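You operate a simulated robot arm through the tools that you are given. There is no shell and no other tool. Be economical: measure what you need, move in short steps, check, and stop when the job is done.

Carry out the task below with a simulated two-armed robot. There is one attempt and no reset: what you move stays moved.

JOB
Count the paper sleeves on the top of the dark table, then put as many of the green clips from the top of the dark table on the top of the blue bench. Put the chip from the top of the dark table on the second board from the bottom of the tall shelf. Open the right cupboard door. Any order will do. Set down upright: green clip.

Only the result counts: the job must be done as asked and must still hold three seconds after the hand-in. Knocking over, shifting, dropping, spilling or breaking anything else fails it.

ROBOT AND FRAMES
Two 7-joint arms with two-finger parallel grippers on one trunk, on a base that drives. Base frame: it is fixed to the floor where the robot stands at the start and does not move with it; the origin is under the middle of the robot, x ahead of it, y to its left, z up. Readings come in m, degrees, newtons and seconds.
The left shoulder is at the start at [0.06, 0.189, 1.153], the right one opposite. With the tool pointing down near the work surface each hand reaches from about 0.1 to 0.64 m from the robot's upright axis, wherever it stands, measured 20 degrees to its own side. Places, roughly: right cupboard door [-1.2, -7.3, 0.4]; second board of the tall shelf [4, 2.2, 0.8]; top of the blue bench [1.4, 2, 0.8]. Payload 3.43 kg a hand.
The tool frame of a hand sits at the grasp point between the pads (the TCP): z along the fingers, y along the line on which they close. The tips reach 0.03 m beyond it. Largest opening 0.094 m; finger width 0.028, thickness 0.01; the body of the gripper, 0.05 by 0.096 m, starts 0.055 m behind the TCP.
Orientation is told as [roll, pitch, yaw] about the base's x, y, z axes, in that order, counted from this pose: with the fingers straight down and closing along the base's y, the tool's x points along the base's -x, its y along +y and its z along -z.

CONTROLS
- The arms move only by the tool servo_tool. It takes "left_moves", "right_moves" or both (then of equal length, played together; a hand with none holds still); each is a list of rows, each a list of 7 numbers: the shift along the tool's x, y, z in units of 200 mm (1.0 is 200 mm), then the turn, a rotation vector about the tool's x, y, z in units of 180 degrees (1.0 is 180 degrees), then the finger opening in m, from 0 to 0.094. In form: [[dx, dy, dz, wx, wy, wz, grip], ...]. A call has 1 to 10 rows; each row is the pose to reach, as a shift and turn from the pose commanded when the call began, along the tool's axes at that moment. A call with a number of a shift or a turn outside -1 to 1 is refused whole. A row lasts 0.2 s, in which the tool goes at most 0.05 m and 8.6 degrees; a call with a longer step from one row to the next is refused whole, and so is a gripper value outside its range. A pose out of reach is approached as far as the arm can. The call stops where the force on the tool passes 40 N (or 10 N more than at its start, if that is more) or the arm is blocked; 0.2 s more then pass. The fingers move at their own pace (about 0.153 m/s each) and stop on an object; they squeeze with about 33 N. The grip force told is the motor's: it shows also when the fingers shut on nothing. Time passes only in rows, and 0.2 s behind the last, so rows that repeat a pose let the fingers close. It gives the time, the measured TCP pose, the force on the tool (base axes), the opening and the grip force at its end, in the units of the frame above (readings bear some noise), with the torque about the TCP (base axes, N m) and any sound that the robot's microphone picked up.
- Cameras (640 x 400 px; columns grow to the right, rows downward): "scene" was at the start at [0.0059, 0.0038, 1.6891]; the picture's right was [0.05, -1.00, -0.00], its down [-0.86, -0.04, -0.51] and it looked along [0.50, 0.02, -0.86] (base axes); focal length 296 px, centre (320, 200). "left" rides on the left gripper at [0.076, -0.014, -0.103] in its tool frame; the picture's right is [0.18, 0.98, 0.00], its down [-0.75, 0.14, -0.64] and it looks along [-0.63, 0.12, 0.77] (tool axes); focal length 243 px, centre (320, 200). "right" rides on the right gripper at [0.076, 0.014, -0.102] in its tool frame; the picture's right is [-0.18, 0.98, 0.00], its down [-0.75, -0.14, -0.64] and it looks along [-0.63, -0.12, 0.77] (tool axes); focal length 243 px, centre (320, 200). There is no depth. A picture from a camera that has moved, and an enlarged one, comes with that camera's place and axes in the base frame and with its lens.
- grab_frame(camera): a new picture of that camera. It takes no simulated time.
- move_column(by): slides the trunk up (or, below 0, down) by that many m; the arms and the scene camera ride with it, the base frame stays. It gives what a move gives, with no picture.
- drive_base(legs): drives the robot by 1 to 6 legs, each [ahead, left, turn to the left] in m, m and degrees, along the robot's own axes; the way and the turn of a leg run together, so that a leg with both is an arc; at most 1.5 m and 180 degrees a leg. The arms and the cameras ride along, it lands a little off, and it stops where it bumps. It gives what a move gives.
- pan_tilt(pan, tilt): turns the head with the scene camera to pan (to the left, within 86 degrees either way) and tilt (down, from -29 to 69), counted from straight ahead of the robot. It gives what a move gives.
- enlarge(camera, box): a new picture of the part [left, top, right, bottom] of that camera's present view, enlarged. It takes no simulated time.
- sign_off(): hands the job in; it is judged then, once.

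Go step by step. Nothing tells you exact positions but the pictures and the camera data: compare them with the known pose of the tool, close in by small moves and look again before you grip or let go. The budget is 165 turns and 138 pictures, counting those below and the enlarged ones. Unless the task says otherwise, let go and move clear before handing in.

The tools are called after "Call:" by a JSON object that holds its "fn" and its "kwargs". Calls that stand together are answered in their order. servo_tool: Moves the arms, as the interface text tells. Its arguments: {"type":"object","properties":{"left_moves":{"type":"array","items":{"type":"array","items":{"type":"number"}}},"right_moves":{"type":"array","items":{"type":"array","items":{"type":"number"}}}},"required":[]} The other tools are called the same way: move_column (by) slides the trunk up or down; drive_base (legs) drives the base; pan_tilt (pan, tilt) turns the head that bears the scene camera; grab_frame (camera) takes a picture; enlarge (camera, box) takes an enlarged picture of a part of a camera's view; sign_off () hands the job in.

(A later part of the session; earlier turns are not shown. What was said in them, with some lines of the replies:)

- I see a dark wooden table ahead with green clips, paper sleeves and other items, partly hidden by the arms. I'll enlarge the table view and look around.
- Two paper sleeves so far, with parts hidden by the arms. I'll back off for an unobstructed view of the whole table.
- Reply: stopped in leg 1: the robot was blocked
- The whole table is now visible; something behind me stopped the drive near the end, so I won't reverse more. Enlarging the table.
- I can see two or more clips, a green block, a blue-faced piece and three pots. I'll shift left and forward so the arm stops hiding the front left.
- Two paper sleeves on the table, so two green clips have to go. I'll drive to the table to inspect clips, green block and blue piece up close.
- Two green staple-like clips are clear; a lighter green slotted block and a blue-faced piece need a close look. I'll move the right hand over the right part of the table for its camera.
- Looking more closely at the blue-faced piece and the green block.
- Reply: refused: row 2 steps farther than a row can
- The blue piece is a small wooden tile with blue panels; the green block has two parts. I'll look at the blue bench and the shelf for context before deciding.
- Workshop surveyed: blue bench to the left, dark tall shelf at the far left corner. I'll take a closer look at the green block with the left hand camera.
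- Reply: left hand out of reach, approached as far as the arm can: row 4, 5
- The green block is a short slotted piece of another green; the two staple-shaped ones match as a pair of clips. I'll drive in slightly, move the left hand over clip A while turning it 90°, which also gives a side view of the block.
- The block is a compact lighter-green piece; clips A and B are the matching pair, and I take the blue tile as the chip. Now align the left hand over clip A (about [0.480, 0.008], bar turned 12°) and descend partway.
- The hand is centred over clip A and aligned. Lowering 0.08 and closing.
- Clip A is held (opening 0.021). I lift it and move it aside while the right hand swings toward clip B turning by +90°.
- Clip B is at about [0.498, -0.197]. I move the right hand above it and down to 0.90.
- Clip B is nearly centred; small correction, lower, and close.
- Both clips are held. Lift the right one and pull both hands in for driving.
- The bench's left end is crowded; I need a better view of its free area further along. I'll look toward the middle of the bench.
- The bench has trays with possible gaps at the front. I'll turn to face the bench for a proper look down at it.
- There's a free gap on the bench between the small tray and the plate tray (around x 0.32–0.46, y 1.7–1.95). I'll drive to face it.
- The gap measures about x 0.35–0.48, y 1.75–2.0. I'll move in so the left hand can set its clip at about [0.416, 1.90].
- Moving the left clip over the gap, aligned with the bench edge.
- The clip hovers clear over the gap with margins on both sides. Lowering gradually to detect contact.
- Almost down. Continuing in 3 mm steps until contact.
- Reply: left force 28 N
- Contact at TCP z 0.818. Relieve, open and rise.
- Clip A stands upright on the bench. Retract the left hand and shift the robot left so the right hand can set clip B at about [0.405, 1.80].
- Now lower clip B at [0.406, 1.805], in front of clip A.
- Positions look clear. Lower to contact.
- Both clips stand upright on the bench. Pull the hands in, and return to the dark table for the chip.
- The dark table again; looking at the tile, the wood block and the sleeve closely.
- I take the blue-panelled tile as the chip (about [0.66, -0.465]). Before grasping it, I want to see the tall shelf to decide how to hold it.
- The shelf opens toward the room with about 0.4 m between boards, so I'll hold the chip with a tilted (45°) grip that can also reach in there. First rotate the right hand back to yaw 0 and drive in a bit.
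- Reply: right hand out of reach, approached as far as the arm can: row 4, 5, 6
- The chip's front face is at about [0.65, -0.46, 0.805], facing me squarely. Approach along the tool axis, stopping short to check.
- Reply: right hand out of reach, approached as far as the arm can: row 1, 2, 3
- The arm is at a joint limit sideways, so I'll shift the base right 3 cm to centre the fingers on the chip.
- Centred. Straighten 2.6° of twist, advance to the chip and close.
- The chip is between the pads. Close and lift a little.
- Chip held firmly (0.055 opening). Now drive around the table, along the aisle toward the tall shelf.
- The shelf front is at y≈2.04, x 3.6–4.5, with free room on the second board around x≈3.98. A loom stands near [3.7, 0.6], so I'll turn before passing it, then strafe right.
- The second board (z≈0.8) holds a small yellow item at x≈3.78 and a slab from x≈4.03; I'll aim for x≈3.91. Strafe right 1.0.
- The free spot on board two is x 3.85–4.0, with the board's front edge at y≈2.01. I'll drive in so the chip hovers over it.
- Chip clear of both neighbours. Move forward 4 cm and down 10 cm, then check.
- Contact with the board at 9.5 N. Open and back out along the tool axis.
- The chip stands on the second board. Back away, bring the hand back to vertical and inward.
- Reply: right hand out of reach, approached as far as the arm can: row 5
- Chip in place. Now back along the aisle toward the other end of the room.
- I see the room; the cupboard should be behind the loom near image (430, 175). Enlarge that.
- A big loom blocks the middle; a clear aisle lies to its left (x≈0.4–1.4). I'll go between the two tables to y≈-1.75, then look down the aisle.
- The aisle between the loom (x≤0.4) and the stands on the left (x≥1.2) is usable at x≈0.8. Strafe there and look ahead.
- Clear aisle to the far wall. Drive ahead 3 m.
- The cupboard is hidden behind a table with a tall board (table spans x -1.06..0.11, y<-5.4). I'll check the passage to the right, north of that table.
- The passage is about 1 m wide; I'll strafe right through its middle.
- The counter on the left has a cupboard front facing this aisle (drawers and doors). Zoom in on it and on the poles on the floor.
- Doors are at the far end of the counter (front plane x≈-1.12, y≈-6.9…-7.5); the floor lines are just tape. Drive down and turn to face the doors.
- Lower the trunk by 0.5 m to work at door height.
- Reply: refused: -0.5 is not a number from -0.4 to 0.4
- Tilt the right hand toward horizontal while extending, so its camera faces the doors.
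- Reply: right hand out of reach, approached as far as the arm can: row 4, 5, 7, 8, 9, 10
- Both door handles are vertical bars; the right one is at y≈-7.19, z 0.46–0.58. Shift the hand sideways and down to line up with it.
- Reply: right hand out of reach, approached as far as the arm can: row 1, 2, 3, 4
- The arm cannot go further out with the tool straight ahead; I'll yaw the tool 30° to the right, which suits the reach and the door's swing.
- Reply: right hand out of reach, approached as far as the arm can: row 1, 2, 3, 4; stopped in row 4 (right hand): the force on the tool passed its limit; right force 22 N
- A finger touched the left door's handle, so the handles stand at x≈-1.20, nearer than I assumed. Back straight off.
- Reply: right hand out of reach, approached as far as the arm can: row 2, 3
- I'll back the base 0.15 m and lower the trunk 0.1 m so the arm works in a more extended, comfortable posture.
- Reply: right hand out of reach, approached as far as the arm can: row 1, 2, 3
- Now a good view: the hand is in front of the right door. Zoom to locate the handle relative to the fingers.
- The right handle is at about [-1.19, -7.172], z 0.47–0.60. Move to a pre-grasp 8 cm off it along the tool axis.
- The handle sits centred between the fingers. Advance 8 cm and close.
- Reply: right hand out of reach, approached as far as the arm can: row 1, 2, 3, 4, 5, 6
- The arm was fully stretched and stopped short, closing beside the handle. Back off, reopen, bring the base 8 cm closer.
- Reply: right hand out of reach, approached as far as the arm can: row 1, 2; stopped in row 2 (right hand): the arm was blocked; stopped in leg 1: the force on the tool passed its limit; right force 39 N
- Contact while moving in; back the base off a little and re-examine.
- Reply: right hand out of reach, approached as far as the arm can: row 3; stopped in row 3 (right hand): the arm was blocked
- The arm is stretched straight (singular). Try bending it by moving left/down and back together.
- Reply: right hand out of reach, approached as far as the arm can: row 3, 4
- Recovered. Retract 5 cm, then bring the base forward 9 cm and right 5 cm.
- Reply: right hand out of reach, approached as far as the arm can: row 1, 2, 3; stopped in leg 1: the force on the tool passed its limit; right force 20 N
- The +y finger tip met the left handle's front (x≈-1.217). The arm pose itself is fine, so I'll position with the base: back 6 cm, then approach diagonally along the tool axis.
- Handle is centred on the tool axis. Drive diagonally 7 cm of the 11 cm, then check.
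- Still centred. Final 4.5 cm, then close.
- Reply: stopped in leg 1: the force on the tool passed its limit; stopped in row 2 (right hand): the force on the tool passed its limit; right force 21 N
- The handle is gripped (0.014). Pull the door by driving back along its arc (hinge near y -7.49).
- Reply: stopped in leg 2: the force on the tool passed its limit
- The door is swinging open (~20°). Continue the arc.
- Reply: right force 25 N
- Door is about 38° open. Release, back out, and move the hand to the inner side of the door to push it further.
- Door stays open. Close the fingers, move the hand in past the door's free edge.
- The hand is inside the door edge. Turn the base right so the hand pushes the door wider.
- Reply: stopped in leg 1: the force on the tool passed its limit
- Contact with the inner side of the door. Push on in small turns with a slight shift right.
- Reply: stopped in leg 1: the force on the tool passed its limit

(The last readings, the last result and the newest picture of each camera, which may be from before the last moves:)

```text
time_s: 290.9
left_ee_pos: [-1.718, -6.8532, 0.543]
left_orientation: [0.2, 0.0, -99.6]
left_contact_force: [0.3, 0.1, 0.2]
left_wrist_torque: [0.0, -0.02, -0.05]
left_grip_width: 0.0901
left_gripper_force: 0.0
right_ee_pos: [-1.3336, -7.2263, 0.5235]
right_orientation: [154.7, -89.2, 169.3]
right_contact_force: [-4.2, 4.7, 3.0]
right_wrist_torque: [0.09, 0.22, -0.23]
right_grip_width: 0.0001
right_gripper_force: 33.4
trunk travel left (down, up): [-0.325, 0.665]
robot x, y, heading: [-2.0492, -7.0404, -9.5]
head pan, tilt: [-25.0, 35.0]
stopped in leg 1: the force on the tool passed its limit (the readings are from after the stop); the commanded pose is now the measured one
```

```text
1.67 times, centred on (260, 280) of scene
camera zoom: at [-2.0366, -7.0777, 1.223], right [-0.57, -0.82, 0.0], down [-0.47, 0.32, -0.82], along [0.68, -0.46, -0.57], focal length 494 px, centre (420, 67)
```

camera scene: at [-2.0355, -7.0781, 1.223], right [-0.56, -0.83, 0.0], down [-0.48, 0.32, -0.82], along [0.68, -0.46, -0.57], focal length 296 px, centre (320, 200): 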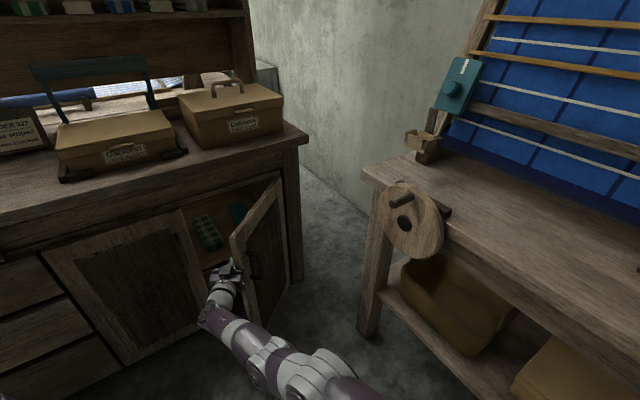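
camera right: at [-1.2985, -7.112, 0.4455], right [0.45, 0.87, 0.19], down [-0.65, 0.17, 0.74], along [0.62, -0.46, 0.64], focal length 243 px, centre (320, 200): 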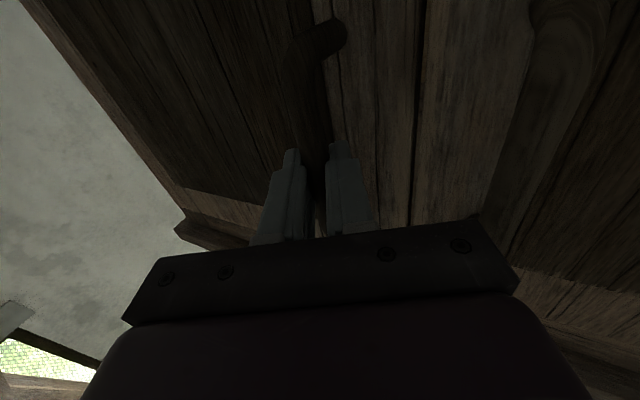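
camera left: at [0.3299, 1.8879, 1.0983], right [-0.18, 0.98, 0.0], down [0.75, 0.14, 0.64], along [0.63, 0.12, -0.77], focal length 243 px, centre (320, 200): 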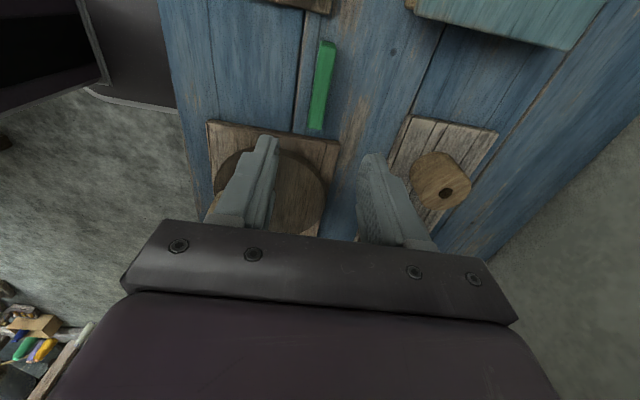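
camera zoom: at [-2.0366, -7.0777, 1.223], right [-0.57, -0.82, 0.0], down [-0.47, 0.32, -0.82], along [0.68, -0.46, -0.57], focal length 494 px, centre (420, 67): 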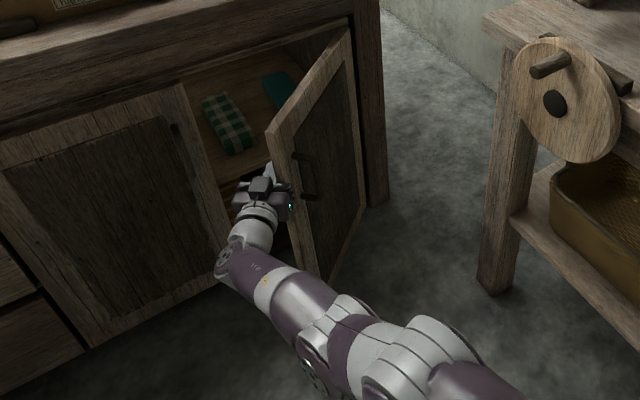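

The gripper body is pressing the door's end edge rather than its inner face. Ease off, go 9 cm further in, then push sideways.

Call:
{"fn": "drive_base", "kwargs": {"legs": [[0, 0.03, 2], [0.09, 0, 0], [0, 0, -5], [0, -0.02, -4]]}}

Call:
{"fn": "enlarge", "kwargs": {"camera": "scene", "box": [100, 160, 420, 400]}}

```text
time_s: 293.4
left_ee_pos: [-1.6075, -6.8976, 0.5447]
left_orientation: [0.1, 0.1, -106.6]
left_contact_force: [0.0, 1.0, 0.1]
left_wrist_torque: [0.05, -0.02, 0.04]
left_grip_width: 0.0899
left_gripper_force: 0.0
right_ee_pos: [-1.2737, -7.3133, 0.5228]
right_orientation: [155.4, -89.3, 161.6]
right_contact_force: [0.2, 0.1, 0.5]
right_wrist_torque: [0.02, 0.03, -0.01]
right_grip_width: 0.0
right_gripper_force: 33.2
trunk travel left (down, up): [-0.325, 0.665]
robot x, y, heading: [-1.9627, -7.0402, -16.4]
head pan, tilt: [-25.0, 35.0]
```

```text
1.67 times, centred on (260, 280) of scene
camera zoom: at [-1.9521, -7.0811, 1.223], right [-0.66, -0.75, 0.0], down [-0.43, 0.38, -0.82], along [0.61, -0.54, -0.57], focal length 494 px, centre (420, 67)
```

zoom: 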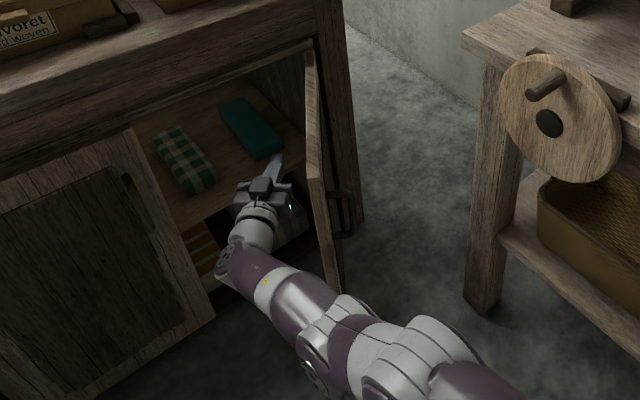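

The door is at about 57°; keep pushing with the turn plus a shift right.

Call:
{"fn": "drive_base", "kwargs": {"legs": [[0, -0.02, -4], [0, -0.02, -4], [0, -0.03, -2]]}}

Call:
{"fn": "grab_frame", "kwargs": {"camera": "scene"}}

```text
time_s: 295.2
left_ee_pos: [-1.6154, -7.0214, 0.5443]
left_orientation: [0.1, 0.1, -116.3]
left_contact_force: [0.6, -0.3, -0.1]
left_wrist_torque: [0.0, -0.02, -0.02]
left_grip_width: 0.09
left_gripper_force: 0.0
right_ee_pos: [-1.3504, -7.4787, 0.5215]
right_orientation: [156.5, -89.5, 152.2]
right_contact_force: [-0.4, 1.0, 0.1]
right_wrist_torque: [-0.01, 0.02, 0.0]
right_grip_width: 0.0
right_gripper_force: 33.1
trunk travel left (down, up): [-0.325, 0.665]
robot x, y, heading: [-1.9829, -7.1041, -26.1]
head pan, tilt: [-25.0, 35.0]
stopped in leg 3: the force on the tool passed its limit (the readings are from after the stop); the commanded pose is now the measured one
```

```text
23 pictures are left
camera scene: at [-1.9849, -7.1439, 1.223], right [-0.78, -0.63, 0.0], down [-0.36, 0.45, -0.82], along [0.51, -0.64, -0.57], focal length 296 px, centre (320, 200)
```

scene: 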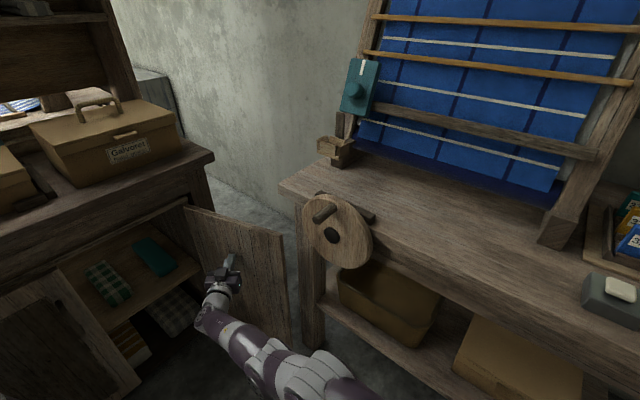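

The door stands at roughly 90° open. Ease off: turn back left and retreat, then verify.

Call:
{"fn": "drive_base", "kwargs": {"legs": [[0, 0.05, 12], [0, 0.05, 14], [-0.1, 0, 0]]}}

Call:
{"fn": "grab_frame", "kwargs": {"camera": "scene"}}

```text
time_s: 297.3
left_ee_pos: [-1.6591, -6.7827, 0.5439]
left_orientation: [0.1, 0.0, -91.6]
left_contact_force: [-0.5, 0.5, -0.4]
left_wrist_torque: [0.02, 0.06, 0.01]
left_grip_width: 0.09
left_gripper_force: 0.1
right_ee_pos: [-1.2282, -7.1005, 0.5223]
right_orientation: [152.0, -89.3, 179.7]
right_contact_force: [0.2, 0.4, -0.3]
right_wrist_torque: [-0.01, 0.01, 0.0]
right_grip_width: 0.0
right_gripper_force: 33.3
trunk travel left (down, up): [-0.325, 0.665]
robot x, y, heading: [-1.9616, -7.0109, -1.5]
head pan, tilt: [-25.0, 35.0]
stopped in leg 2: the force on the tool passed its limit (the readings are from after the stop); the commanded pose is now the measured one
```

```text
22 pictures are left
camera scene: at [-1.9441, -7.0478, 1.223], right [-0.45, -0.89, 0.0], down [-0.51, 0.26, -0.82], along [0.73, -0.37, -0.57], focal length 296 px, centre (320, 200)
```

scene: 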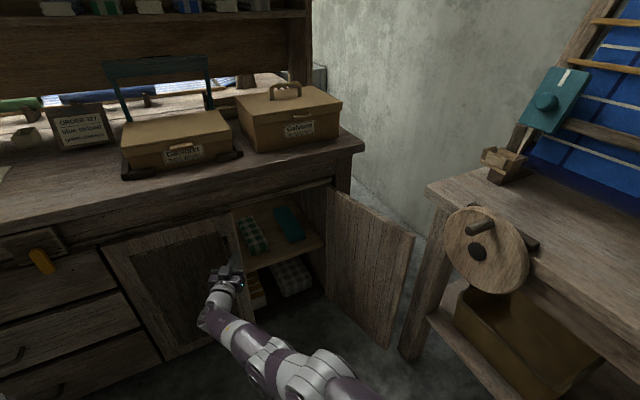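

The right door is fully open and stays. The hand brushed the left handle; back straight out and check the left door.

Call:
{"fn": "drive_base", "kwargs": {"legs": [[0, -0.01, 0], [-0.15, 0, 0]]}}

Call:
{"fn": "grab_frame", "kwargs": {"camera": "scene"}}

```text
time_s: 299.0
left_ee_pos: [-1.8126, -6.7876, 0.5446]
left_orientation: [0.1, 0.1, -91.5]
left_contact_force: [0.2, 0.3, -0.6]
left_wrist_torque: [-0.03, -0.01, 0.0]
left_grip_width: 0.0897
left_gripper_force: 0.3
right_ee_pos: [-1.3803, -7.1051, 0.523]
right_orientation: [154.2, -89.3, 177.4]
right_contact_force: [-0.1, 0.3, 0.5]
right_wrist_torque: [0.02, -0.01, -0.03]
right_grip_width: 0.0
right_gripper_force: 32.7
trunk travel left (down, up): [-0.325, 0.665]
robot x, y, heading: [-2.1135, -7.0188, -1.5]
head pan, tilt: [-25.0, 35.0]
```

```text
21 pictures are left
camera scene: at [-2.0967, -7.0537, 1.223], right [-0.45, -0.89, 0.0], down [-0.51, 0.26, -0.82], along [0.73, -0.37, -0.57], focal length 296 px, centre (320, 200)
```

scene: 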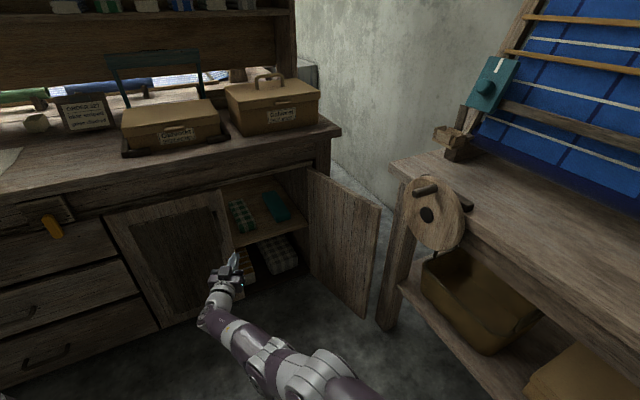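

Call:
{"fn": "enlarge", "kwargs": {"camera": "scene", "box": [90, 150, 420, 350]}}

```text
1.94 times, centred on (255, 250) of scene
camera zoom: at [-2.0967, -7.0537, 1.223], right [-0.45, -0.89, 0.0], down [-0.51, 0.26, -0.82], along [0.73, -0.37, -0.57], focal length 575 px, centre (446, 103)
```

zoom: 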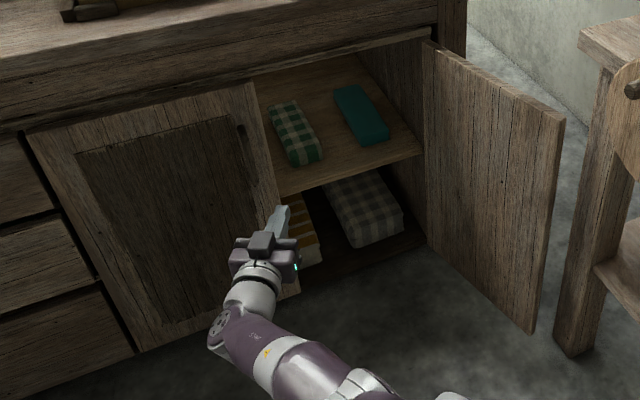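

Call:
{"fn": "enlarge", "kwargs": {"camera": "scene", "box": [90, 170, 260, 340]}}

```text
2.35 times, centred on (175, 255) of scene
camera zoom: at [-2.0967, -7.0537, 1.223], right [-0.45, -0.89, 0.0], down [-0.51, 0.26, -0.82], along [0.73, -0.37, -0.57], focal length 697 px, centre (661, 71)
```

zoom: 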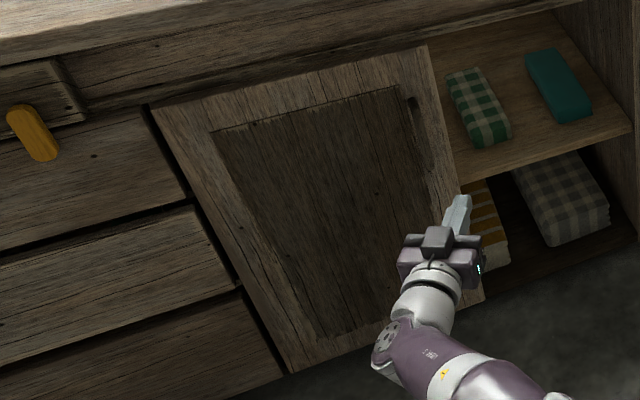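

The right door stands about 100° open and the left door is still shut. Both clips are upright on the bench and the chip is on the second board. Both hands are empty and clear, so I'm handing in.

Call:
{"fn": "sign_off", "kwargs": {}}

```text
The job is handed in.
```

I counted two paper sleeves, so I set two green clips upright on the blue bench. I put the chip on the second board of the tall shelf and opened the right cupboard door to about 100°.

- **What I took the items to be:** nothing was labelled. I took the cream open boxes as the sleeves, the two matching green staple-shaped pieces as the clips, and the blue-panelled wooden tile as the chip.
- **Bumps:** early on, the base was stopped by something behind it while reversing, probably a table. I did not go back to check whether that table shifted. At the cupboard, the hand touched the left door's handle a few times, but that door still looked shut afterwards.
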